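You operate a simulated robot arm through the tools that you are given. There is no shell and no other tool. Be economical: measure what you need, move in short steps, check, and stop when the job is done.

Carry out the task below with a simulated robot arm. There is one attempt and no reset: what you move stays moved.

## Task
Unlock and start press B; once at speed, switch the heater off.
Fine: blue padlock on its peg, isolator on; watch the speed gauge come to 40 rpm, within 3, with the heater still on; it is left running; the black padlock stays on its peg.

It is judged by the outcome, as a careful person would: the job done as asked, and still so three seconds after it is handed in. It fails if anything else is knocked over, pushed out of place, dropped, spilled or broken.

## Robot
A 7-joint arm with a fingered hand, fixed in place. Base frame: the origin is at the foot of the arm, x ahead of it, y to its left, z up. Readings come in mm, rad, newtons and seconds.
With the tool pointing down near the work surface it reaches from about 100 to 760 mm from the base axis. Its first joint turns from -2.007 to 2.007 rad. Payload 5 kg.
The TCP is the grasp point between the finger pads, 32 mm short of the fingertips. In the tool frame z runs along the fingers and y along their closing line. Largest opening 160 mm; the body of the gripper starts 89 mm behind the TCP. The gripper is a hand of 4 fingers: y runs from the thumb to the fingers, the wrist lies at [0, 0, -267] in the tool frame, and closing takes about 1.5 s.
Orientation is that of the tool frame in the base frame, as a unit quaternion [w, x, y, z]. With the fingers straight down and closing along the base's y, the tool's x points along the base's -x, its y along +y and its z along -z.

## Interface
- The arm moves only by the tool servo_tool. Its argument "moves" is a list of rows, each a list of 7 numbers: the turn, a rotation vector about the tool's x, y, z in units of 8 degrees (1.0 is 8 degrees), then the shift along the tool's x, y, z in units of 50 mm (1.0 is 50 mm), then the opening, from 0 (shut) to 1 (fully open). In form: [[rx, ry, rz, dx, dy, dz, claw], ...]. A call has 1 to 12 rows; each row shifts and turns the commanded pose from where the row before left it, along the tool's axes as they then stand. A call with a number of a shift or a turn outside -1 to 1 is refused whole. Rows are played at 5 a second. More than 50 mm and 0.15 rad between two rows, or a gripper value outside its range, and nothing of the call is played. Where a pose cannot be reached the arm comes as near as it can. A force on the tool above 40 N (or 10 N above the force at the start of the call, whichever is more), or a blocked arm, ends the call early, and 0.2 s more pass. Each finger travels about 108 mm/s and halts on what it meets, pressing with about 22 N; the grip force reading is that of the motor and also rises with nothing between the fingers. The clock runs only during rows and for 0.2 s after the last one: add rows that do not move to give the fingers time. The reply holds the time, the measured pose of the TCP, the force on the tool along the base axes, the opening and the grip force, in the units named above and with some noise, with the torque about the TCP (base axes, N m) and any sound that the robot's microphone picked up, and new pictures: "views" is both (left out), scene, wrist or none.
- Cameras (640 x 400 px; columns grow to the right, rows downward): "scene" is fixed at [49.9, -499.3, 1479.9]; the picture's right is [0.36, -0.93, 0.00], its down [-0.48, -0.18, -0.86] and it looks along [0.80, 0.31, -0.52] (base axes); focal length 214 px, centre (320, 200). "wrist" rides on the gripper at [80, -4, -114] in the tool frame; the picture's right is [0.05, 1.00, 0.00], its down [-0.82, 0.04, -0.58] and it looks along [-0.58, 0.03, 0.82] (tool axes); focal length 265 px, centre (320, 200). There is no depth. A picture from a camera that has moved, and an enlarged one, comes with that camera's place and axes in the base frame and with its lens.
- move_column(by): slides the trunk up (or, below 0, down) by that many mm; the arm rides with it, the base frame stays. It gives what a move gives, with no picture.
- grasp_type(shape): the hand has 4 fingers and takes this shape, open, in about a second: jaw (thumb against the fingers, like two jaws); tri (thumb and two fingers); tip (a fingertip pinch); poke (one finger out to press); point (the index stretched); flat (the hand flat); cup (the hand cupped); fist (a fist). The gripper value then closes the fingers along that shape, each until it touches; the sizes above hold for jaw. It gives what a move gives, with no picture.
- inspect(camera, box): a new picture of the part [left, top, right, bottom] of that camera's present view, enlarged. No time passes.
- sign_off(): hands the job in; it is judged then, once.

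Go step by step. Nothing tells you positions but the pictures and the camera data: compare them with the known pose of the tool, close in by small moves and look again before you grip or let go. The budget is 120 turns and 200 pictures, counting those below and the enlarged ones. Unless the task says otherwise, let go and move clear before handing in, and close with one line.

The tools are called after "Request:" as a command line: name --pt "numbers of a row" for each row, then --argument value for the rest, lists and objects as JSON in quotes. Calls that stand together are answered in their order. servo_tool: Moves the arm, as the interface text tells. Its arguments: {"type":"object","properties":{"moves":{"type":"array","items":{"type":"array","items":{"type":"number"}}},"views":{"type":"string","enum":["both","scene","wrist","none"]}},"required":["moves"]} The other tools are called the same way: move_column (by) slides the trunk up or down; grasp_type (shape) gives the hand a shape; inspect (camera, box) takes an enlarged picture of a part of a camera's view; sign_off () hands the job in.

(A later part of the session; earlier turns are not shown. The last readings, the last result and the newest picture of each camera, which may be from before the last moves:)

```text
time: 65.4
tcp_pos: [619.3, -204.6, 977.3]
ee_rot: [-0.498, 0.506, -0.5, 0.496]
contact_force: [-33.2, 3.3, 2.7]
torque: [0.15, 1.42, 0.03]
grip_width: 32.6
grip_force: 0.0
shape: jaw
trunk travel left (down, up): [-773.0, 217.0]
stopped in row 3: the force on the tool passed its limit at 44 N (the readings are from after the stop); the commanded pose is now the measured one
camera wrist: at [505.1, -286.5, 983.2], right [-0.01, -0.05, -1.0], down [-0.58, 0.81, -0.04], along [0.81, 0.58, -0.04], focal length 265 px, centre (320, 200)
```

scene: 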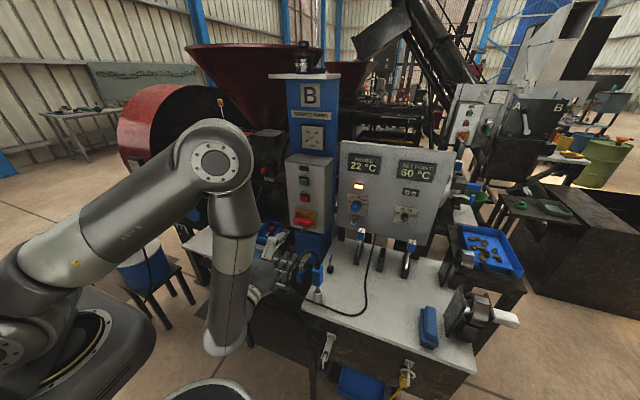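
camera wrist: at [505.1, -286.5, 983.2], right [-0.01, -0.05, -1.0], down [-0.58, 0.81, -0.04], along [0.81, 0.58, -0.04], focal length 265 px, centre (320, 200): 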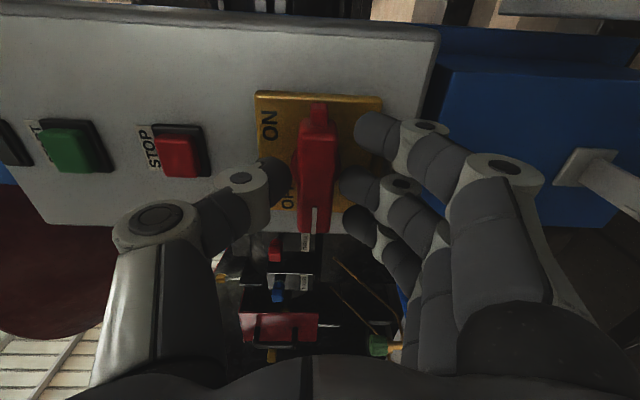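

The finger knuckles bulge into the hasp, so pinching is awkward. I'll back off, roll back and use the one-finger "poke" shape to push the lever (and the START button later).

Request:
servo_tool --pt "0 0 0 0 0 -0.8 0.2" --pt "0 0 1 0 0 -0.8 0.3" --pt "0 0 1 0 0 -0.5 0.3" --pt "0 0 1 0 0 0 0.3" --pt "0 0 1 0 0 0 0.3" --pt "0 0 1 0 0 0 0.3" --pt "0 0 1 0 0 0 0.3" --pt "0 0 1 0 0 0 0.3" --pt "0 0 1 0 0 0 0.3" --pt "0 0 1 0 0 0 0.3" --pt "0 0 1 0 0 0 0.3" --pt "0 0 1 0 0 0 0.3" --views "none"

Request:
grasp_type --shape "poke"

Request:
servo_tool --pt "0 0 0 0 0 0 0" --views "both"

```text
time: 68.0
tcp_pos: [517.9, -204.7, 978.8]
ee_rot: [0.704, -0.018, 0.71, -0.009]
contact_force: [0.0, -0.1, -0.2]
torque: [0.01, 0.01, 0.01]
grip_width: 47.3
grip_force: 0.1
shape: jaw
trunk travel left (down, up): [-773.0, 217.0]
```

```text
time: 68.9
tcp_pos: [519.7, -204.7, 979.8]
ee_rot: [0.704, -0.02, 0.71, -0.011]
contact_force: [0.2, 0.1, -0.3]
torque: [0.04, 0.01, -0.01]
grip_width: 0.0
grip_force: 0.0
shape: poke
trunk travel left (down, up): [-773.0, 217.0]
```

```text
time: 69.3
tcp_pos: [518.7, -205.8, 980.7]
ee_rot: [0.704, -0.017, 0.71, -0.011]
contact_force: [-0.7, 0.2, 0.1]
torque: [-0.02, 0.02, 0.01]
grip_width: 44.7
grip_force: 0.1
shape: jaw
trunk travel left (down, up): [-773.0, 217.0]
camera wrist: at [403.4, -214.7, 899.8], right [-0.01, 1.0, -0.09], down [-0.57, 0.07, 0.82], along [0.82, 0.06, 0.57], focal length 265 px, centre (320, 200)
```

scene: 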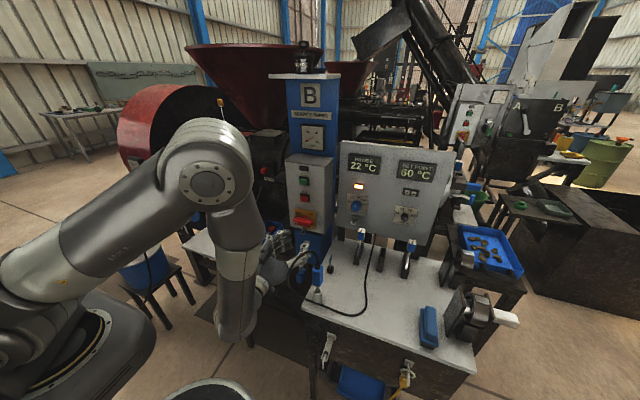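
wrist: 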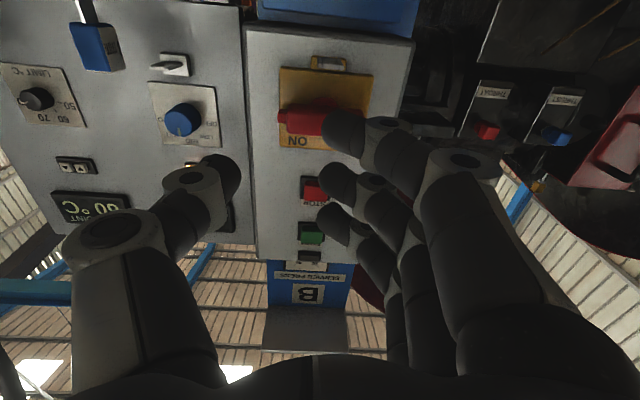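

The value 0 seems to have reverted the hand to jaw. I set poke again and keep the gripper at 1 (shape open).

Request:
grasp_type --shape "poke"

Request:
servo_tool --pt "0 0 0.6 0 0 0 1" --views "wrist"

Request:
inspect --camera "scene" --box '[200, 180, 360, 300]'

```text
time: 70.2
tcp_pos: [518.9, -205.4, 979.6]
ee_rot: [0.704, -0.017, 0.71, -0.009]
contact_force: [0.2, 0.2, -0.2]
torque: [0.02, 0.0, -0.03]
grip_width: 0.1
grip_force: 0.0
shape: poke
trunk travel left (down, up): [-773.0, 217.0]
```

```text
time: 70.6
tcp_pos: [518.6, -205.9, 979.8]
ee_rot: [0.704, 0.012, 0.71, 0.021]
contact_force: [-0.3, 0.1, -0.4]
torque: [0.01, 0.0, 0.0]
grip_width: 0.0
grip_force: 0.0
shape: poke
trunk travel left (down, up): [-773.0, 217.0]
camera wrist: at [403.4, -208.1, 899.4], right [-0.01, 1.0, -0.01], down [-0.57, 0.0, 0.82], along [0.82, 0.01, 0.57], focal length 265 px, centre (320, 200)
```

wrist: 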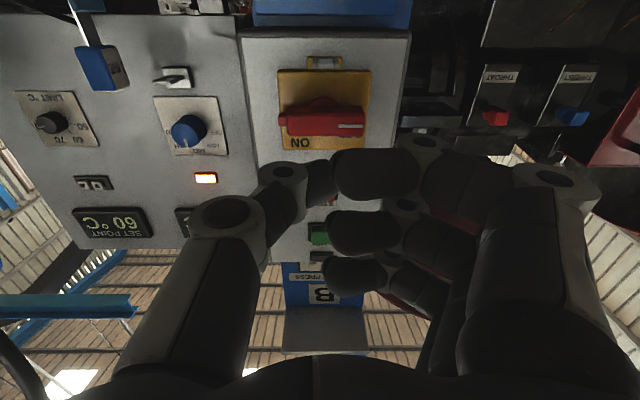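

```text
3.33 times, centred on (280, 240) of scene
camera zoom: at [49.9, -499.3, 1479.9], right [0.36, -0.93, 0.0], down [-0.48, -0.18, -0.86], along [0.8, 0.31, -0.52], focal length 715 px, centre (453, 67)
```

zoom: 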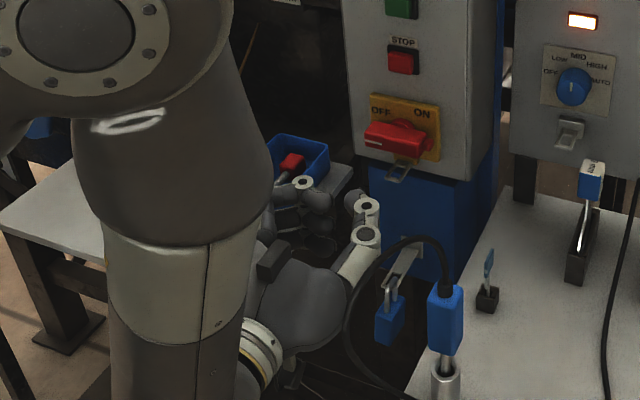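

Request:
servo_tool --pt "0 0 0 0 0 0 1" --pt "0 0 0 0 0 0 1" --pt "0 0 0 0 0 0 1" --pt "0 0 0 0 0 0 1" --views "wrist"

```text
time: 71.6
tcp_pos: [516.3, -205.5, 979.2]
ee_rot: [0.704, 0.012, 0.71, 0.02]
contact_force: [0.3, 1.3, 0.1]
torque: [-0.01, 0.0, -0.01]
grip_width: 0.0
grip_force: 0.0
shape: poke
trunk travel left (down, up): [-773.0, 217.0]
camera wrist: at [403.4, -208.2, 899.4], right [-0.01, 1.0, -0.01], down [-0.57, 0.0, 0.82], along [0.82, 0.01, 0.57], focal length 265 px, centre (320, 200)
```

wrist: 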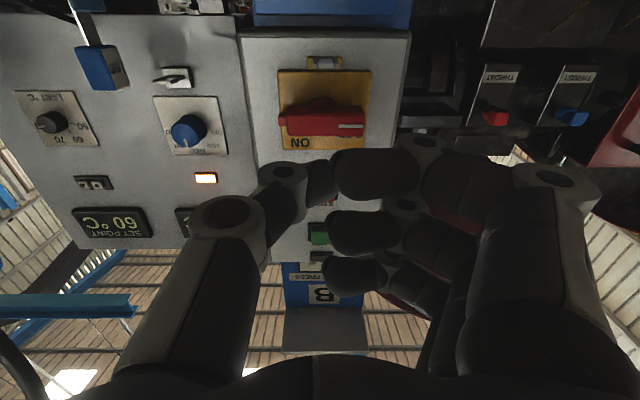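

Poke bunches the fingers; I try "point" for a stretched index.

Request:
grasp_type --shape "point"

Request:
servo_tool --pt "0 0 0 0 0 0 1" --pt "0 0 0 0 0 0 1" --views "both"

Request:
inspect --camera "scene" --box '[240, 190, 360, 280]'

```text
time: 72.5
tcp_pos: [518.2, -205.2, 979.0]
ee_rot: [0.704, 0.012, 0.71, 0.018]
contact_force: [0.4, 0.7, 0.0]
torque: [-0.03, 0.0, 0.01]
grip_width: 152.2
grip_force: 0.0
shape: point
trunk travel left (down, up): [-773.0, 217.0]
```

```text
time: 73.1
tcp_pos: [518.5, -204.9, 980.9]
ee_rot: [0.704, 0.011, 0.71, 0.019]
contact_force: [-0.3, 0.4, -0.1]
torque: [0.03, 0.01, 0.02]
grip_width: 152.3
grip_force: 0.0
shape: point
trunk travel left (down, up): [-773.0, 217.0]
camera wrist: at [403.4, -208.2, 899.4], right [-0.01, 1.0, -0.01], down [-0.57, 0.0, 0.82], along [0.82, 0.01, 0.57], focal length 265 px, centre (320, 200)
```

scene: 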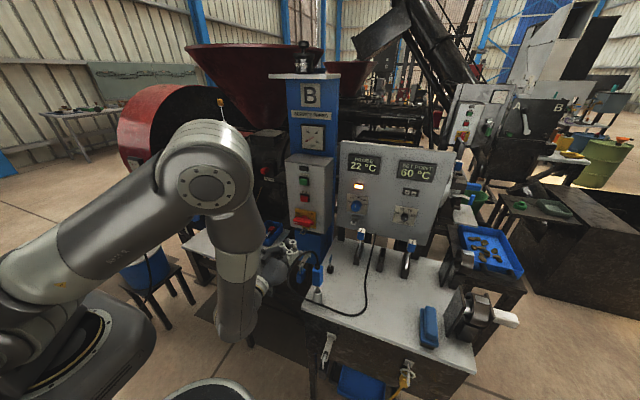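
wrist: 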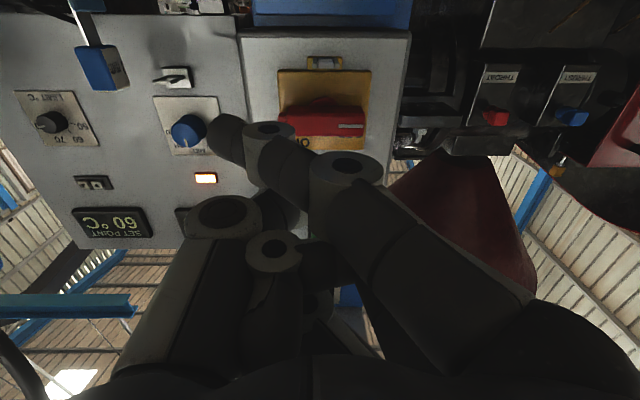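

```text
4.44 times, centred on (300, 235) of scene
camera zoom: at [49.9, -499.3, 1479.9], right [0.36, -0.93, 0.0], down [-0.48, -0.18, -0.86], along [0.8, 0.31, -0.52], focal length 953 px, centre (409, 44)
```

zoom: 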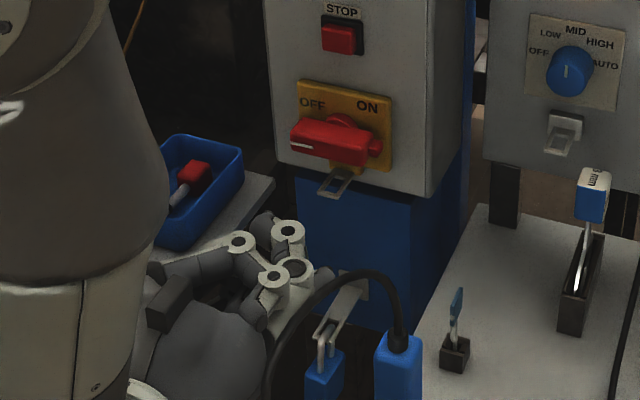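

"Point" isn't helpful either. The lever is long (y −237…−163), so I'll use a closed jaw, rolled 90°, as a blunt pusher to lift the lever's OFF end and swing it clockwise. Setting that up now.

Request:
grasp_type --shape "jaw"

Request:
servo_tool --pt "0 0 1 0 0.2 0 0.5" --pt "0 0 1 0 0.2 0 0.3" --pt "0 0 1 0 0.2 0 0" --pt "0 0 1 0 0.2 0 0" --pt "0 0 1 0 0 0 0" --pt "0 0 1 0 0 0 0" --pt "0 0 1 0 0 0 0" --pt "0 0 1 0 0 0 0" --pt "0 0 1 0 0 0 0" --pt "0 0 1 0 0 0 0" --pt "0 0 1 0 0 0 0" --views "wrist"

```text
time: 74.0
tcp_pos: [519.6, -204.7, 979.3]
ee_rot: [0.704, 0.012, 0.71, 0.019]
contact_force: [0.4, 0.9, -0.2]
torque: [0.02, -0.01, 0.0]
grip_width: 159.9
grip_force: 0.0
shape: jaw
trunk travel left (down, up): [-773.0, 217.0]
```

```text
time: 76.4
tcp_pos: [517.1, -166.1, 989.7]
ee_rot: [0.493, 0.502, 0.501, 0.504]
contact_force: [-0.5, 0.2, 0.0]
torque: [-0.03, 0.01, 0.03]
grip_width: 0.1
grip_force: 21.7
shape: jaw
trunk travel left (down, up): [-773.0, 217.0]
camera wrist: at [402.7, -88.3, 987.0], right [0.01, 0.04, 1.0], down [-0.57, -0.82, 0.04], along [0.82, -0.57, 0.02], focal length 265 px, centre (320, 200)
```

wrist: 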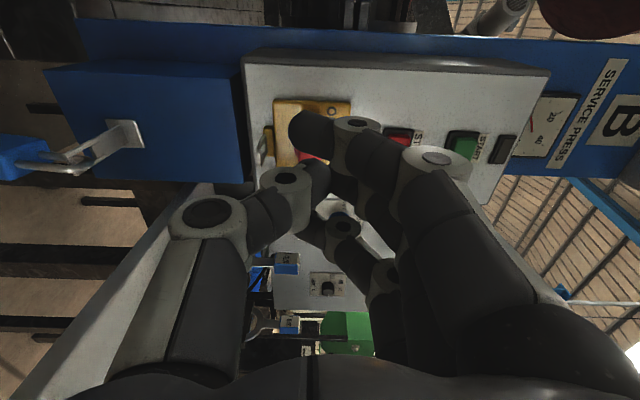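

Closed, the index protrudes beyond the other fingers and can act as a finger pusher. I move to just below the lever's OFF end, short of contact, and check.

Request:
servo_tool --pt "0 0 0 -0.4 -0.7 0 0" --pt "0 0 0 0 -0.1 0.8 0" --pt "0 0 0 0 0 0.8 0" --pt "0 0 0 0 0 0 0" --views "wrist"

Request:
inspect --camera "scene" --box '[275, 190, 345, 250]'

```text
time: 77.4
tcp_pos: [597.9, -185.9, 948.1]
ee_rot: [0.493, 0.502, 0.502, 0.503]
contact_force: [0.3, -0.7, -0.3]
torque: [0.0, -0.01, 0.0]
grip_width: 0.0
grip_force: 22.4
shape: jaw
trunk travel left (down, up): [-773.0, 217.0]
camera wrist: at [482.2, -107.4, 945.1], right [0.01, 0.04, 1.0], down [-0.57, -0.82, 0.04], along [0.82, -0.57, 0.02], focal length 265 px, centre (320, 200)
```

wrist: 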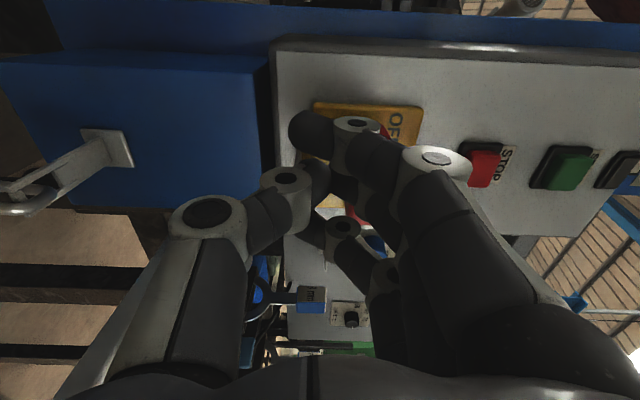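

```text
6.67 times, centred on (310, 220) of scene
camera zoom: at [49.9, -499.3, 1479.9], right [0.36, -0.93, 0.0], down [-0.48, -0.18, -0.86], along [0.8, 0.31, -0.52], focal length 1430 px, centre (387, 67)
```

zoom: 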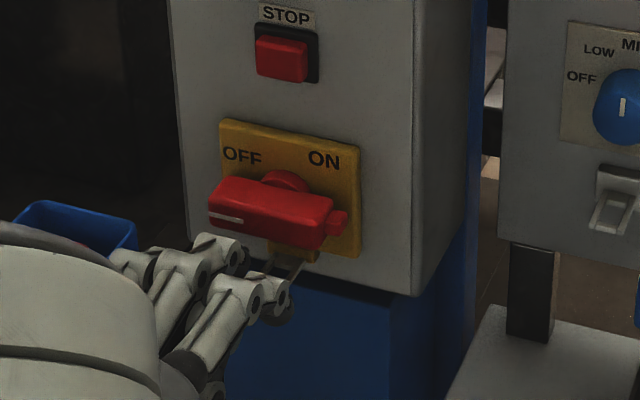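

The index tip sits below the lever's left end. Advance 15 mm then lift.

Request:
servo_tool --pt "0 0 0 0 0 0.32 0" --pt "0 0 0 0 0.2 0 0" --pt "0 0 0 0 0.2 0 0" --pt "0 0 0 0 0 0 0" --views "none"

Request:
inspect --camera "scene" --box '[275, 190, 345, 250]'

```text
time: 78.4
tcp_pos: [613.5, -181.3, 966.7]
ee_rot: [0.491, 0.501, 0.503, 0.504]
contact_force: [-12.6, 27.8, -16.9]
torque: [0.05, 0.45, 0.36]
grip_width: 0.0
grip_force: 21.9
shape: jaw
trunk travel left (down, up): [-773.0, 217.0]
```

```text
6.67 times, centred on (310, 220) of scene
camera zoom: at [49.9, -499.3, 1479.9], right [0.36, -0.93, 0.0], down [-0.48, -0.18, -0.86], along [0.8, 0.31, -0.52], focal length 1430 px, centre (387, 67)
```

zoom: 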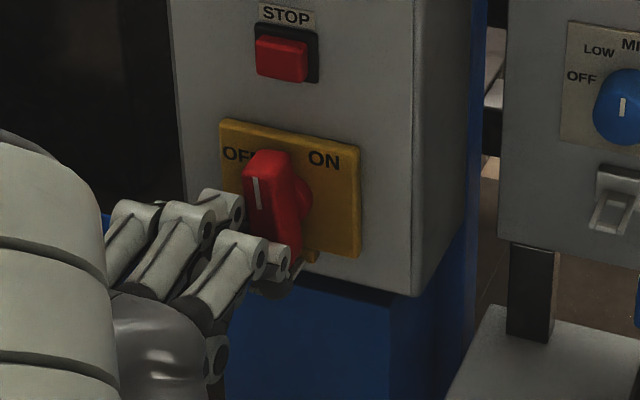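

The lever swung most of the way up. I back off to look at where it stands.

Request:
servo_tool --pt "0 0 0 0.1 0 -0.4 0" --pt "0 0 0 0 0 -0.8 0" --pt "0 0 0 0 0 -0.5 0" --views "none"

Request:
inspect --camera "scene" --box '[275, 140, 365, 250]'

```text
time: 79.2
tcp_pos: [529.5, -182.0, 969.7]
ee_rot: [0.494, 0.502, 0.502, 0.503]
contact_force: [-0.3, 0.1, -0.9]
torque: [-0.01, -0.01, 0.01]
grip_width: 0.0
grip_force: 22.1
shape: jaw
trunk travel left (down, up): [-773.0, 217.0]
```

```text
3.64 times, centred on (320, 195) of scene
camera zoom: at [49.9, -499.3, 1479.9], right [0.36, -0.93, 0.0], down [-0.48, -0.18, -0.86], along [0.8, 0.31, -0.52], focal length 780 px, centre (320, 218)
```

zoom: 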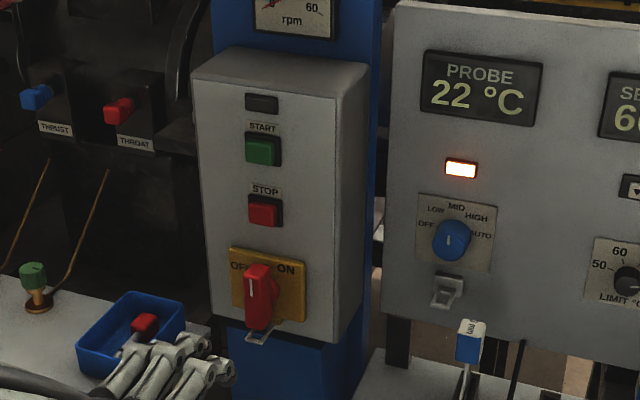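

Request:
inspect --camera "scene" --box '[298, 200, 322, 230]'

Request:
servo_tool --pt "0 0 0 0 0.3 0 0" --views "wrist"

```text
13.33 times, centred on (310, 215) of scene
camera zoom: at [49.9, -499.3, 1479.9], right [0.36, -0.93, 0.0], down [-0.48, -0.18, -0.86], along [0.8, 0.31, -0.52], focal length 2860 px, centre (453, 0)
```

zoom: 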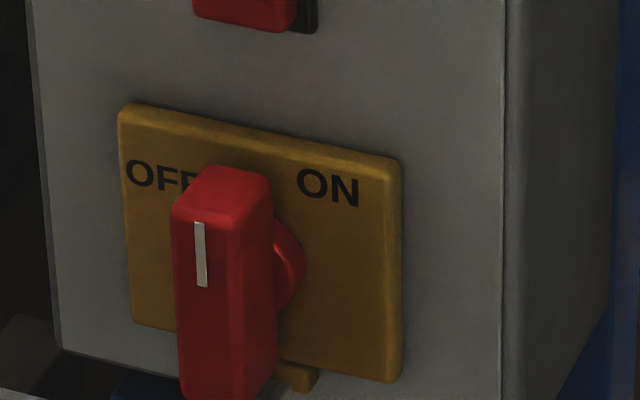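

```text
time: 79.6
tcp_pos: [528.7, -183.0, 983.8]
ee_rot: [0.493, 0.501, 0.502, 0.504]
contact_force: [0.2, 0.2, -0.7]
torque: [0.0, 0.01, 0.0]
grip_width: 0.0
grip_force: 22.3
shape: jaw
trunk travel left (down, up): [-773.0, 217.0]
camera wrist: at [414.0, -104.6, 981.6], right [0.01, 0.04, 1.0], down [-0.57, -0.82, 0.04], along [0.82, -0.57, 0.02], focal length 265 px, centre (320, 200)
```

wrist: 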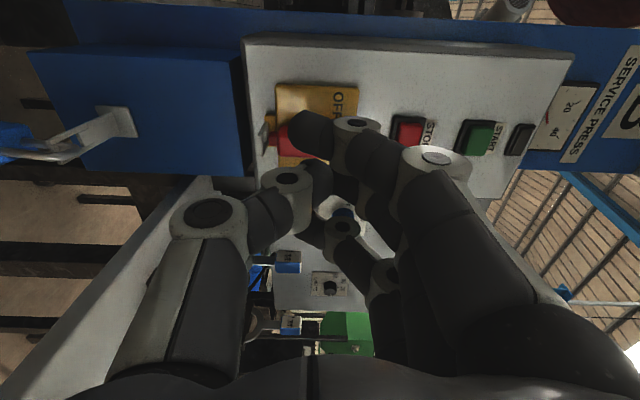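

The isolator lever is vertical (ON). START is at about [672,-202,1146]; I raise the trunk and line the index tip up with it.

Request:
move_column --by 170

Request:
servo_tool --pt "0 0 0 -0.8 0 0.5 0" --pt "0 0 0 -0.06 0 0.7 0" --pt "0 0 0 0 0 0 0" --views "both"

Request:
inspect --camera "scene" --box '[270, 140, 350, 210]'

```text
time: 81.5
tcp_pos: [530.5, -182.4, 1154.2]
ee_rot: [0.493, 0.502, 0.503, 0.503]
contact_force: [-0.2, -0.1, -0.4]
torque: [0.03, 0.02, -0.02]
grip_width: 0.0
grip_force: 21.7
shape: jaw
trunk travel left (down, up): [-943.0, 47.0]
```

```text
time: 82.3
tcp_pos: [587.5, -226.4, 1155.3]
ee_rot: [0.493, 0.503, 0.502, 0.502]
contact_force: [-1.3, -0.1, -0.5]
torque: [-0.03, 0.01, 0.01]
grip_width: 0.0
grip_force: 22.1
shape: jaw
trunk travel left (down, up): [-943.0, 47.0]
camera wrist: at [473.2, -148.5, 1152.3], right [0.01, 0.04, 1.0], down [-0.57, -0.82, 0.04], along [0.82, -0.57, 0.02], focal length 265 px, centre (320, 200)
```

scene: 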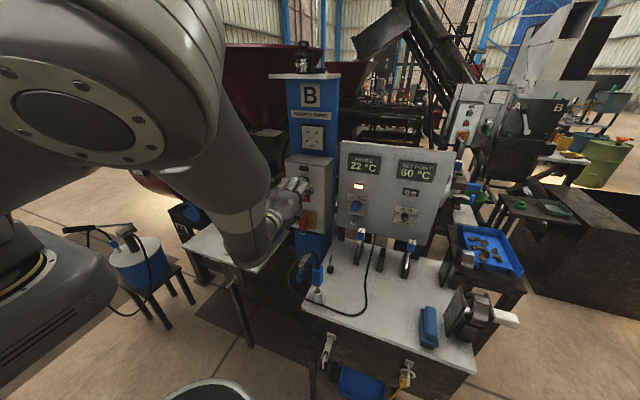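
wrist: 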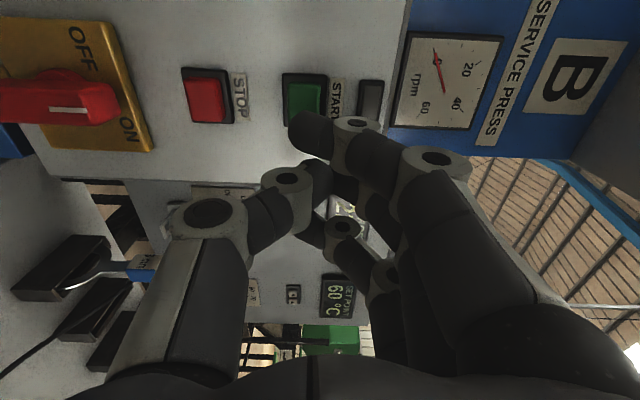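

```text
5.71 times, centred on (310, 175) of scene
camera zoom: at [49.9, -499.3, 1479.9], right [0.36, -0.93, 0.0], down [-0.48, -0.18, -0.86], along [0.8, 0.31, -0.52], focal length 1226 px, centre (377, 343)
```

zoom: 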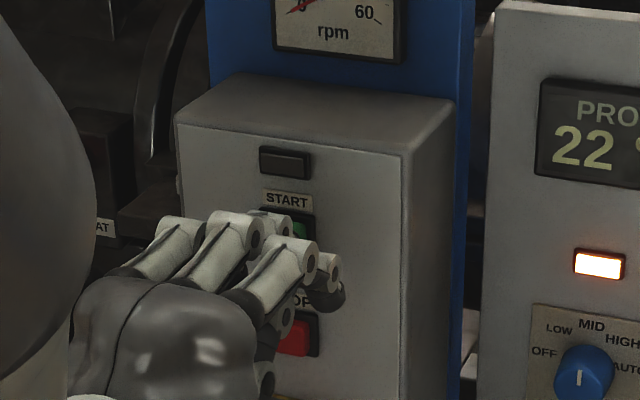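

START is at about [671,-198,1142]; the index tip is ~45 mm in front of it. I close in.

Request:
servo_tool --pt "0 0 0 0.05 -0.1 0.35 0" --pt "0 0 0 0 0 0.35 0" --pt "0 0 0 0 0 0 0" --views "wrist"

```text
time: 83.1
tcp_pos: [624.5, -221.1, 1149.5]
ee_rot: [0.493, 0.502, 0.503, 0.503]
contact_force: [-0.2, 1.3, -1.0]
torque: [0.05, -0.01, -0.02]
grip_width: 0.1
grip_force: 21.9
shape: jaw
trunk travel left (down, up): [-943.0, 47.0]
camera wrist: at [509.5, -144.7, 1146.5], right [0.01, 0.04, 1.0], down [-0.57, -0.82, 0.04], along [0.82, -0.57, 0.02], focal length 265 px, centre (320, 200)
```

wrist: 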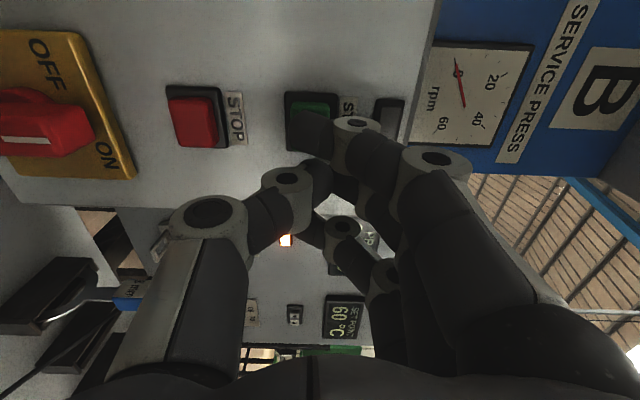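

Request:
servo_tool --pt "0 0 0 0 0 0.1 0" --pt "0 0 0 0 0 0.1 0" --pt "0 0 0 0 0 0.06 0" --views "wrist"

```text
time: 83.9
tcp_pos: [637.7, -223.1, 1147.3]
ee_rot: [0.493, 0.502, 0.502, 0.503]
contact_force: [-2.5, -0.3, 0.6]
torque: [0.02, 0.02, 0.02]
grip_width: 0.0
grip_force: 22.0
shape: jaw
trunk travel left (down, up): [-943.0, 47.0]
camera wrist: at [522.6, -144.9, 1145.2], right [0.01, 0.04, 1.0], down [-0.57, -0.82, 0.04], along [0.82, -0.57, 0.02], focal length 265 px, centre (320, 200)
```

wrist: 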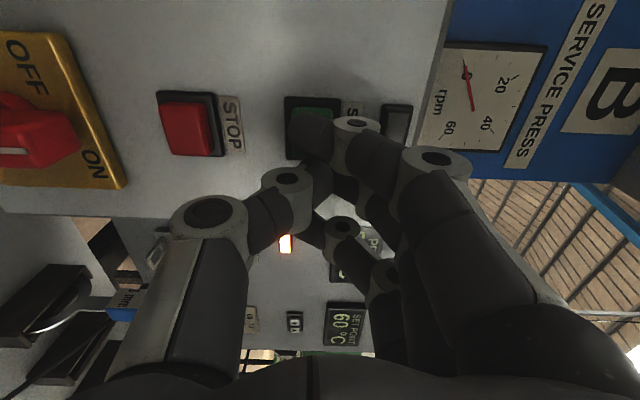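

Light contact. Press further.

Request:
servo_tool --pt "0 0 0 0 0 0.08 0" --pt "0 0 0 0 0 0.08 0" --pt "0 0 0 0 0 0 0" --views "wrist"

```text
time: 84.9
tcp_pos: [641.3, -223.9, 1146.9]
ee_rot: [0.491, 0.504, 0.503, 0.502]
contact_force: [-27.3, 0.0, 2.9]
torque: [0.03, -0.13, 0.11]
grip_width: 0.3
grip_force: 21.8
shape: jaw
trunk travel left (down, up): [-943.0, 47.0]
heard: click
stopped in row 3: the force on the tool passed its limit at 42 N (the readings are from after the stop); the commanded pose is now the measured one
camera wrist: at [525.8, -144.8, 1144.4], right [0.01, 0.04, 1.0], down [-0.57, -0.82, 0.04], along [0.82, -0.57, 0.01], focal length 265 px, centre (320, 200)
```

wrist: 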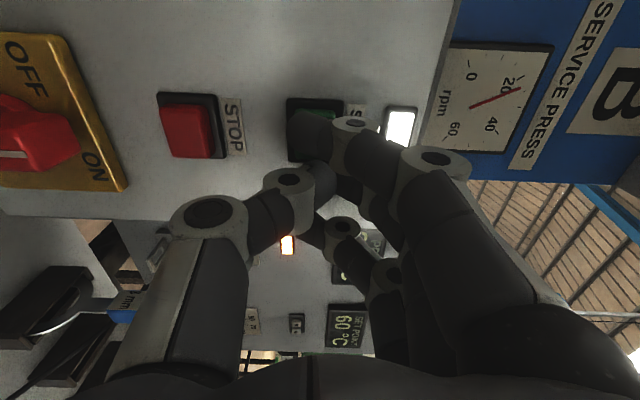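

The START clicked, the run lamp is lit and the gauge is already rising past 20. I back off and watch the gauge.

Request:
servo_tool --pt "0 0 0 0 0 -0.4 0" --pt "0 0 0 0 0 -0.8 0" --pt "0 0 0 0 0 -0.4 0" --pt "0 0 0 0 0 0 0" --pt "0 0 0 0 0 0 0" --views "wrist"

Request:
inspect --camera "scene" --box '[295, 115, 335, 160]'

```text
time: 86.1
tcp_pos: [565.2, -223.6, 1146.5]
ee_rot: [0.491, 0.504, 0.503, 0.501]
contact_force: [0.6, 0.2, -0.7]
torque: [0.0, 0.02, -0.02]
grip_width: 0.0
grip_force: 21.9
shape: jaw
trunk travel left (down, up): [-943.0, 47.0]
camera wrist: at [449.4, -144.9, 1144.7], right [0.01, 0.04, 1.0], down [-0.57, -0.82, 0.04], along [0.82, -0.57, 0.01], focal length 265 px, centre (320, 200)
```

wrist: 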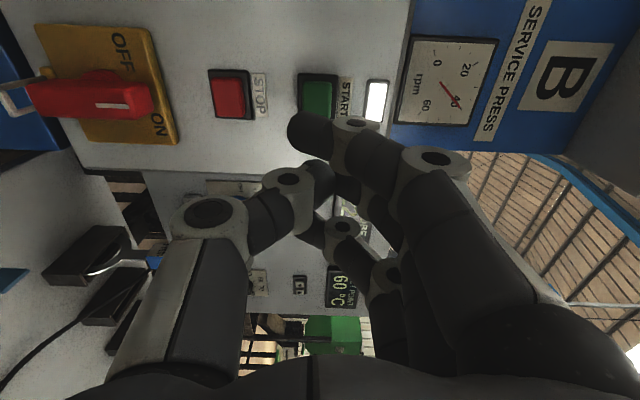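

```text
8.89 times, centred on (315, 138) of scene
camera zoom: at [49.9, -499.3, 1479.9], right [0.36, -0.93, 0.0], down [-0.48, -0.18, -0.86], along [0.8, 0.31, -0.52], focal length 1906 px, centre (364, 756)
```

zoom: 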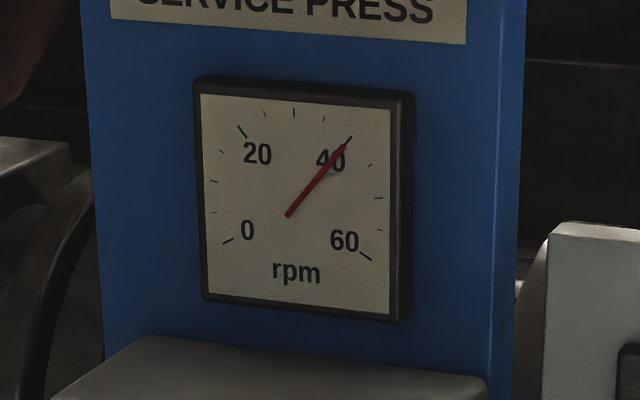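

The needle is at about 40 rpm. I wait a bit to confirm it's steady, and look at the heater knob.

Request:
servo_tool --pt "0 0 0 0 0 -0.6 0" --pt "0 0 0 0 0 -0.4 0" --pt "0 0 0 0 0 0 0" --pt "0 0 0 0 0 0 0" --pt "0 0 0 0 0 0 0" --pt "0 0 0 0 0 0 0" --pt "0 0 0 0 0 0 0" --pt "0 0 0 0 0 0 0" --pt "0 0 0 0 0 0 0" --pt "0 0 0 0 0 0 0" --views "none"

Request:
inspect --camera "scene" --box '[295, 115, 335, 160]'

Request:
inspect --camera "scene" --box '[340, 175, 380, 230]'

```text
time: 88.3
tcp_pos: [513.8, -223.5, 1147.0]
ee_rot: [0.49, 0.504, 0.503, 0.502]
contact_force: [0.7, -0.5, -0.7]
torque: [0.01, 0.0, 0.01]
grip_width: 0.0
grip_force: 22.0
shape: jaw
trunk travel left (down, up): [-943.0, 47.0]
```

```text
8.89 times, centred on (315, 138) of scene
camera zoom: at [49.9, -499.3, 1479.9], right [0.36, -0.93, 0.0], down [-0.48, -0.18, -0.86], along [0.8, 0.31, -0.52], focal length 1906 px, centre (364, 756)
```

zoom: 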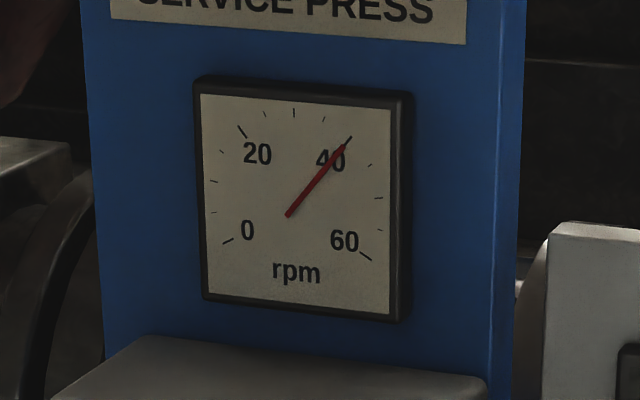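

```text
7.27 times, centred on (360, 202) of scene
camera zoom: at [49.9, -499.3, 1479.9], right [0.36, -0.93, 0.0], down [-0.48, -0.18, -0.86], along [0.8, 0.31, -0.52], focal length 1560 px, centre (29, 182)
```

zoom: 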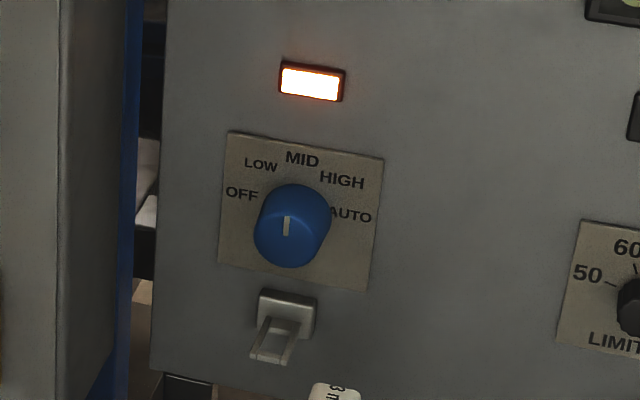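

Speed is steady at 40 rpm with the heater still on (lamp lit, knob at MID). Now I move to the heater knob, rolled ~45°, hand open.

Request:
servo_tool --pt "0 0 0 -0.78 0 0 0" --pt "0 0 0 -0.78 0 0 0" --pt "0 0 0 -0.78 0 0 0.3" --pt "0 0 0 -0.78 0 0 0.45" --pt "0 0 -1 0 0 0 0.5" --pt "0 0 -1 0 0 0 0.5" --pt "0 0 -1 0 0 0 0.5" --pt "0 0 -1 0 0 0 0.5" --pt "0 0 -1 0 0 0 0.5" --pt "0 0 -0.6 0 0 0 0.5" --views "none"

Request:
move_column --by -108

Request:
servo_tool --pt "0 0 0 0 0 0 0.5" --views "both"

```text
time: 90.5
tcp_pos: [516.8, -380.5, 1146.2]
ee_rot: [0.646, 0.274, 0.657, 0.276]
contact_force: [0.4, -0.4, 0.3]
torque: [-0.01, -0.01, 0.02]
grip_width: 79.2
grip_force: 0.1
shape: jaw
trunk travel left (down, up): [-943.0, 47.0]
```

```text
time: 91.9
tcp_pos: [516.2, -379.6, 1038.7]
ee_rot: [0.645, 0.274, 0.657, 0.277]
contact_force: [0.6, -0.7, 0.2]
torque: [-0.01, 0.0, 0.01]
grip_width: 79.1
grip_force: 0.0
shape: jaw
trunk travel left (down, up): [-835.0, 155.0]
```

```text
time: 92.3
tcp_pos: [517.2, -379.8, 1037.9]
ee_rot: [0.645, 0.275, 0.657, 0.277]
contact_force: [-0.4, 0.1, -0.2]
torque: [0.03, 0.04, -0.01]
grip_width: 78.8
grip_force: 0.1
shape: jaw
trunk travel left (down, up): [-835.0, 155.0]
camera wrist: at [401.2, -327.3, 980.2], right [0.0, 0.73, 0.68], down [-0.56, -0.56, 0.61], along [0.83, -0.39, 0.41], focal length 265 px, centre (320, 200)
```

scene: 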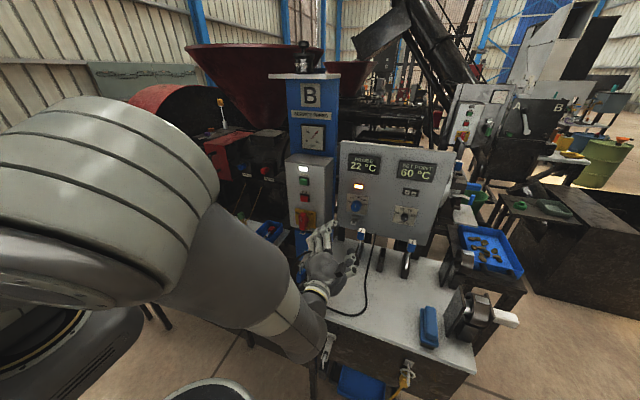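
wrist: 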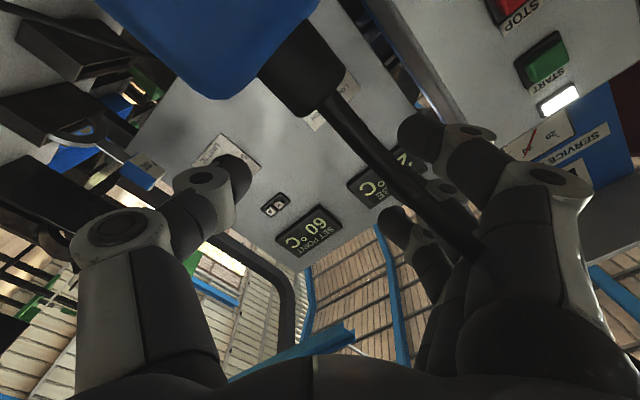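

The cable loop of the plug is near my hand; I check that before moving.

Request:
inspect --camera "scene" --box '[270, 200, 390, 320]'

Request:
inspect --camera "wrist" --box '[260, 40, 540, 300]'

```text
3.33 times, centred on (330, 260) of scene
camera zoom: at [49.9, -499.3, 1479.9], right [0.36, -0.93, 0.0], down [-0.48, -0.18, -0.86], along [0.8, 0.31, -0.52], focal length 715 px, centre (287, 0)
```

zoom: 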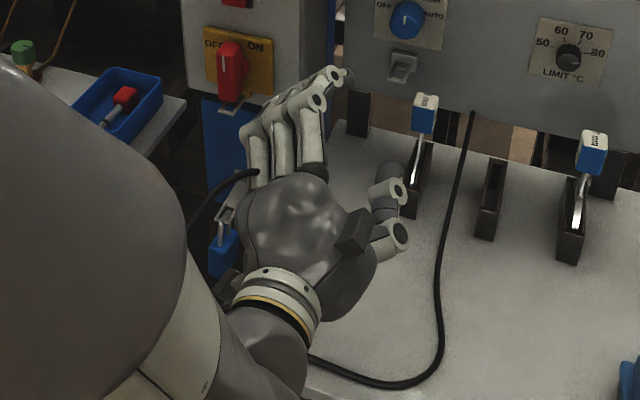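

```text
1.54 times, centred on (400, 170) of wrist
camera zoom: at [401.2, -327.3, 980.2], right [0.0, 0.73, 0.68], down [-0.56, -0.56, 0.61], along [0.83, -0.39, 0.41], focal length 408 px, centre (197, 246)
```

zoom: 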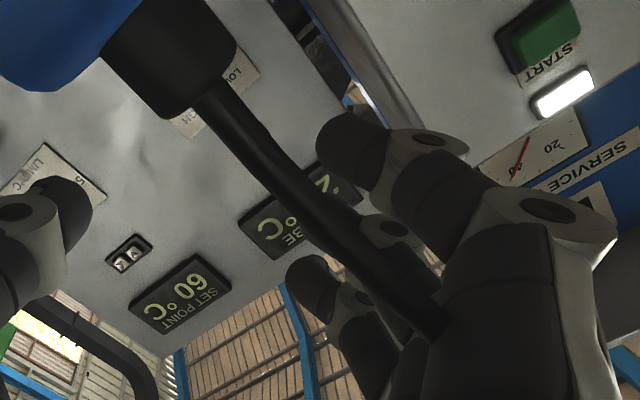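

The cable passes between my fingers' knuckles, so I reverse straight up to clear it, then tilt the hand 30° downward so the wrist stays above the cable.

Request:
move_column --by 110

Request:
servo_tool --pt "0 1 0 0 0 0 0.5" --pt "0 1 0 0 0 0 0.5" --pt "0 1 0 0 0 0 0.5" --pt "0 0.75 0 0 0 0 0.5" --pt "0 0 0 -0.5 0 0.8 0.5" --pt "0 0 0 -0.5 0 0.8 0.5" --views "both"

```text
time: 93.8
tcp_pos: [517.2, -380.3, 1147.7]
ee_rot: [0.645, 0.275, 0.657, 0.277]
contact_force: [-0.4, 0.6, -0.3]
torque: [-0.01, 0.0, 0.01]
grip_width: 79.1
grip_force: 0.1
shape: jaw
trunk travel left (down, up): [-945.0, 45.0]
```

```text
time: 95.2
tcp_pos: [611.8, -382.6, 1145.5]
ee_rot: [0.453, 0.193, 0.802, 0.339]
contact_force: [-0.3, -0.4, 0.3]
torque: [-0.02, 0.05, -0.01]
grip_width: 79.1
grip_force: 0.1
shape: jaw
trunk travel left (down, up): [-945.0, 45.0]
camera wrist: at [471.6, -378.8, 1136.1], right [-0.02, 0.73, 0.69], down [-0.07, -0.69, 0.72], along [1.0, -0.04, 0.07], focal length 265 px, centre (320, 200)
```

scene: 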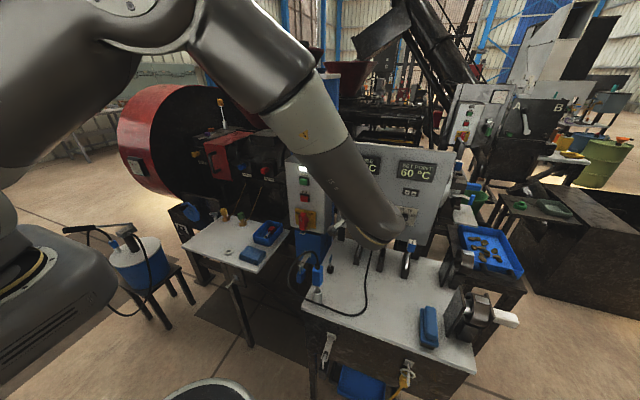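
wrist: 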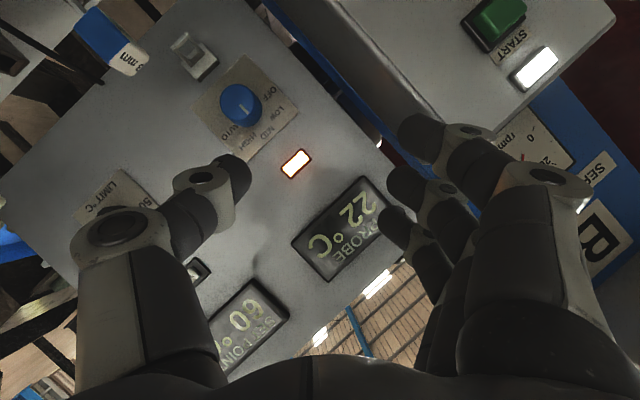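

The knob front is at about [755,-379,1027]. I narrow the opening, lower, and approach.

Request:
move_column --by -95

Request:
servo_tool --pt "0 0 0 0 0 0 0.42" --pt "0 0 0 -0.4 0 0.69 0.42" --pt "0 0 0 -0.2 0 0.35 0.42" --pt "0 0 0 0 0 0 0.42" --views "both"

Request:
inspect --camera "scene" --box '[330, 170, 420, 260]'

```text
time: 96.4
tcp_pos: [609.7, -383.9, 1051.7]
ee_rot: [0.453, 0.193, 0.802, 0.339]
contact_force: [-0.4, -0.7, 0.4]
torque: [-0.03, -0.02, 0.02]
grip_width: 79.6
grip_force: 0.0
shape: jaw
trunk travel left (down, up): [-850.0, 140.0]
```

```text
time: 97.4
tcp_pos: [671.0, -381.8, 1051.8]
ee_rot: [0.454, 0.193, 0.802, 0.338]
contact_force: [0.1, -0.1, 0.2]
torque: [0.02, 0.0, -0.02]
grip_width: 67.6
grip_force: 0.0
shape: jaw
trunk travel left (down, up): [-850.0, 140.0]
camera wrist: at [530.9, -378.5, 1041.6], right [-0.02, 0.73, 0.69], down [-0.08, -0.69, 0.72], along [1.0, -0.04, 0.07], focal length 265 px, centre (320, 200)
```

scene: 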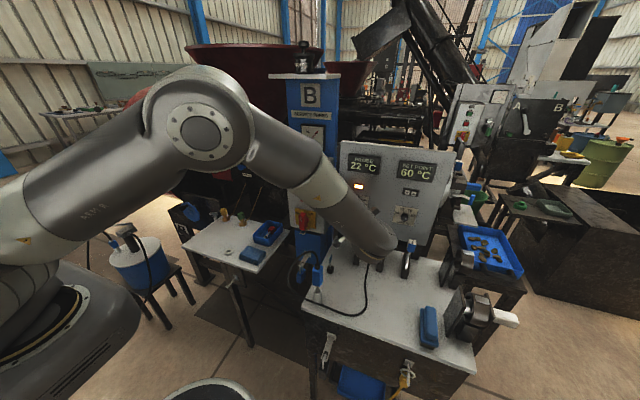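
wrist: 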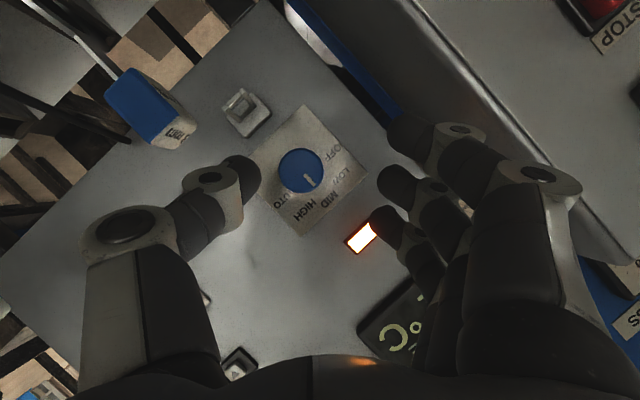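

```text
4.44 times, centred on (375, 215) of scene
camera zoom: at [49.9, -499.3, 1479.9], right [0.36, -0.93, 0.0], down [-0.48, -0.18, -0.86], along [0.8, 0.31, -0.52], focal length 953 px, centre (76, 133)
```

zoom: 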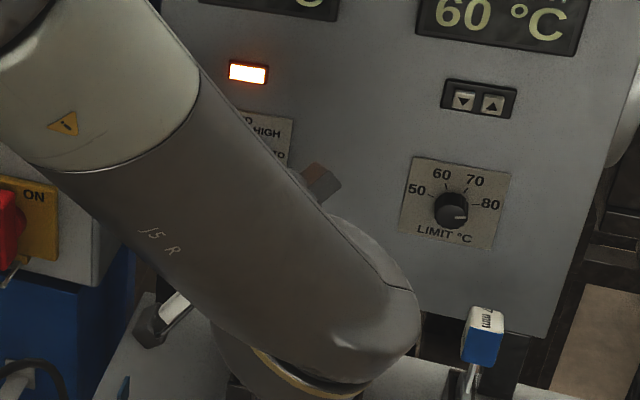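

The knob front centre refines to [749,-381,1028]. I advance two thirds of the way, then check.

Request:
servo_tool --pt "0 0 0 -0.2 -0.16 0.4 0.42" --pt "0 0 0 -0.2 -0.17 0.4 0.42" --pt "0 0 0 0 0 0 0.42" --views "wrist"

```text
time: 98.2
tcp_pos: [715.4, -391.2, 1036.5]
ee_rot: [0.453, 0.193, 0.802, 0.338]
contact_force: [-0.1, -0.3, 0.0]
torque: [0.02, 0.01, 0.01]
grip_width: 67.8
grip_force: 0.0
shape: jaw
trunk travel left (down, up): [-850.0, 140.0]
camera wrist: at [575.6, -388.3, 1026.4], right [-0.02, 0.73, 0.69], down [-0.08, -0.69, 0.72], along [1.0, -0.04, 0.07], focal length 265 px, centre (320, 200)
```

wrist: 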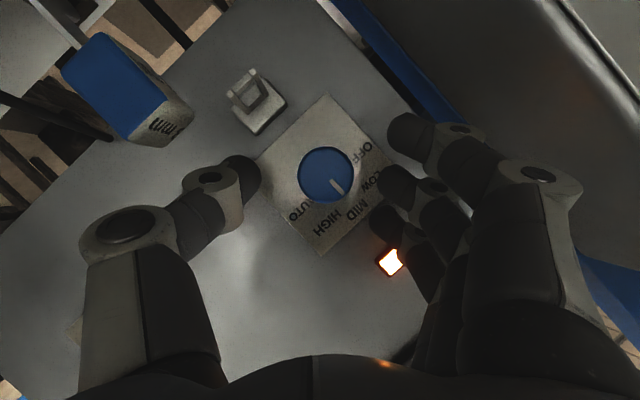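

Alignment is good. Advance the last ~23 mm along x.

Request:
servo_tool --pt "0 0 0 -0.12 0 0.2 0.42" --pt "0 0 0 -0.11 0 0.2 0.42" --pt "0 0 0 0 0 0 0.42" --views "wrist"

```text
time: 98.9
tcp_pos: [724.4, -394.5, 1032.1]
ee_rot: [0.45, 0.191, 0.805, 0.336]
contact_force: [-32.8, -0.5, 4.9]
torque: [0.18, -1.77, 0.8]
grip_width: 69.2
grip_force: 0.0
shape: jaw
trunk travel left (down, up): [-850.0, 140.0]
stopped in row 3: the force on the tool passed its limit at 48 N (the readings are from after the stop); the commanded pose is now the measured one
camera wrist: at [585.2, -391.2, 1023.0], right [-0.02, 0.73, 0.68], down [-0.07, -0.68, 0.73], along [1.0, -0.03, 0.06], focal length 265 px, centre (320, 200)
```

wrist: 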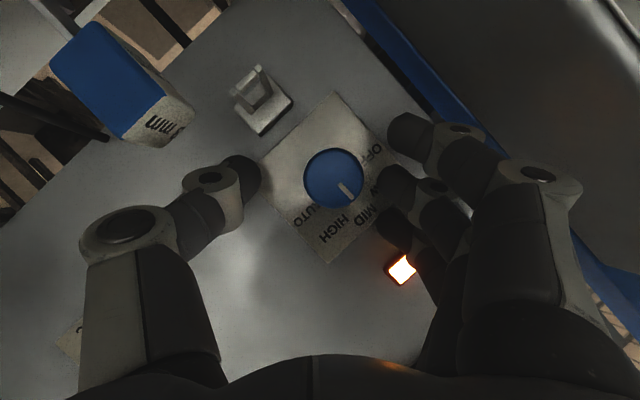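

An upper fingertip met the panel because of the tilt. I back off 12 mm, reduce the tilt by 11°, and come in again.

Request:
servo_tool --pt "0 0 0 0.12 0 -0.21 0.42" --pt "0 -0.7 0 0 0 0 0.42" --pt "0 -0.7 0 0 0 0 0.42" --pt "0 0 0 -0.11 0.13 0.2 0.42" --pt "0 0 0 0 0 0.15 0.42" --pt "0 0 0 0 0 0 0.42" --views "wrist"

```text
time: 100.2
tcp_pos: [730.4, -388.4, 1034.6]
ee_rot: [0.525, 0.222, 0.758, 0.317]
contact_force: [-36.1, -0.3, 4.9]
torque: [0.08, -1.97, 0.5]
grip_width: 68.5
grip_force: 0.0
shape: jaw
trunk travel left (down, up): [-850.0, 140.0]
stopped in row 6: the force on the tool passed its limit at 44 N (the readings are from after the stop); the commanded pose is now the measured one
camera wrist: at [594.1, -367.1, 1006.9], right [-0.01, 0.73, 0.68], down [-0.26, -0.66, 0.71], along [0.97, -0.16, 0.2], focal length 265 px, centre (320, 200)
```

wrist: 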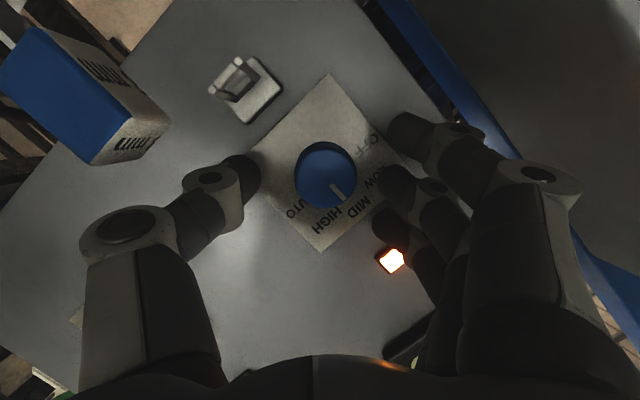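

Tips now overlap the knob by about 10 mm. I back off 3 mm and close on the knob.

Request:
servo_tool --pt "0 0 0 0.02 0 -0.06 0.42" --pt "0 0 0 0 0 0 0.3" --pt "0 0 0 0 0 0 0.2" --pt "0 0 0 0 0 0 0.15" --pt "0 0 0 0 0 0 0.15" --pt "0 0 0 0 0 0 0.15" --views "wrist"

```text
time: 101.7
tcp_pos: [729.6, -385.6, 1034.6]
ee_rot: [0.526, 0.221, 0.758, 0.318]
contact_force: [-29.6, -2.9, 2.4]
torque: [-0.2, -1.73, 0.46]
grip_width: 28.2
grip_force: 21.6
shape: jaw
trunk travel left (down, up): [-850.0, 140.0]
camera wrist: at [594.0, -364.5, 1006.6], right [-0.02, 0.73, 0.68], down [-0.26, -0.66, 0.71], along [0.97, -0.16, 0.2], focal length 265 px, centre (320, 200)
```

wrist: 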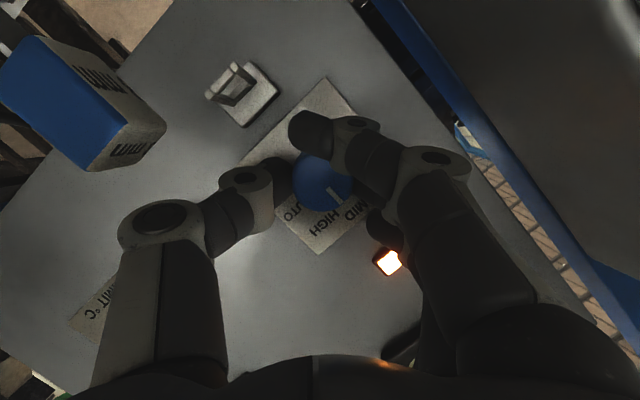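

The knob is held. I ease off the panel slightly and turn it counter-clockwise 40°.

Request:
servo_tool --pt "0 0 0 0.02 0 -0.06 0.12" --pt "0.342 0 -0.94 0 0.024 0 0.12" --pt "0.342 0 -0.94 0 0.024 0 0.12" --pt "0.342 0 -0.94 0 0.024 0 0.12" --pt "0.342 0 -0.94 0 0.024 0 0.12" --pt "0.342 0 -0.94 0 0.024 0 0.12" --views "wrist"

```text
time: 103.0
tcp_pos: [728.3, -382.9, 1037.1]
ee_rot: [0.57, 0.026, 0.82, 0.04]
contact_force: [-5.3, -10.1, 6.5]
torque: [0.09, -0.4, -0.05]
grip_width: 23.6
grip_force: 22.6
shape: jaw
trunk travel left (down, up): [-850.0, 140.0]
camera wrist: at [593.4, -384.7, 1001.4], right [-0.02, 1.0, 0.05], down [-0.26, -0.05, 0.97], along [0.97, 0.01, 0.26], focal length 265 px, centre (320, 200)
```

wrist: 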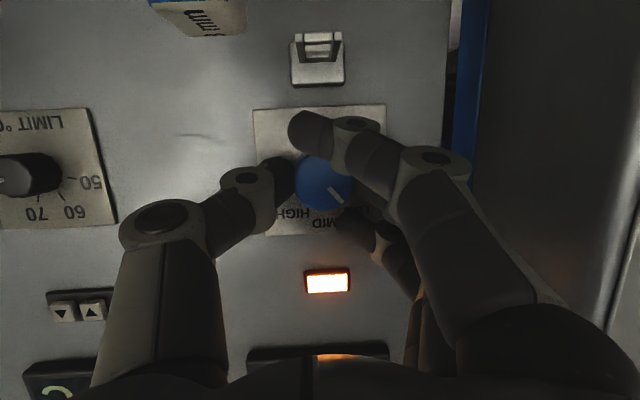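

The pointer moved with the hand to LOW. Continue 40° more to OFF.

Request:
servo_tool --pt "0.342 0 -0.94 0 0.024 0 0.1" --pt "0.342 0 -0.94 0 0.024 0 0.1" --pt "0.342 0 -0.94 0 0.024 0 0.1" --pt "0.342 0 -0.94 0 0.024 0 0.1" --pt "0.342 0 -0.94 0 0.024 0 0.1" --pt "0 0 0 0 0 0 0.1" --views "wrist"

```text
time: 104.5
tcp_pos: [728.5, -376.6, 1036.8]
ee_rot: [0.545, -0.173, 0.784, -0.241]
contact_force: [-5.3, -11.8, 13.6]
torque: [-0.03, -0.42, -0.04]
grip_width: 24.1
grip_force: 22.0
shape: jaw
trunk travel left (down, up): [-850.0, 140.0]
camera wrist: at [593.2, -401.8, 1009.3], right [-0.03, 0.8, -0.61], down [-0.26, 0.58, 0.77], along [0.97, 0.18, 0.19], focal length 265 px, centre (320, 200)
```

wrist: 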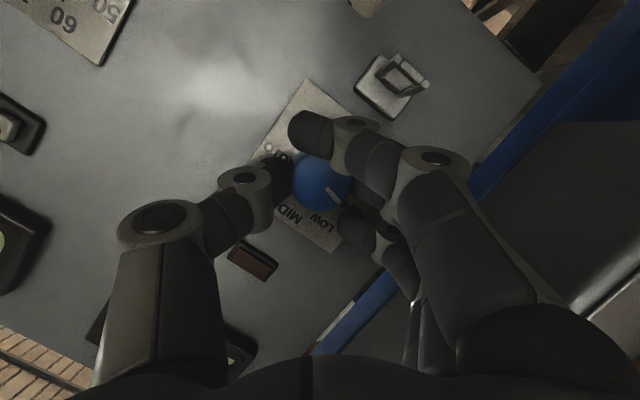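

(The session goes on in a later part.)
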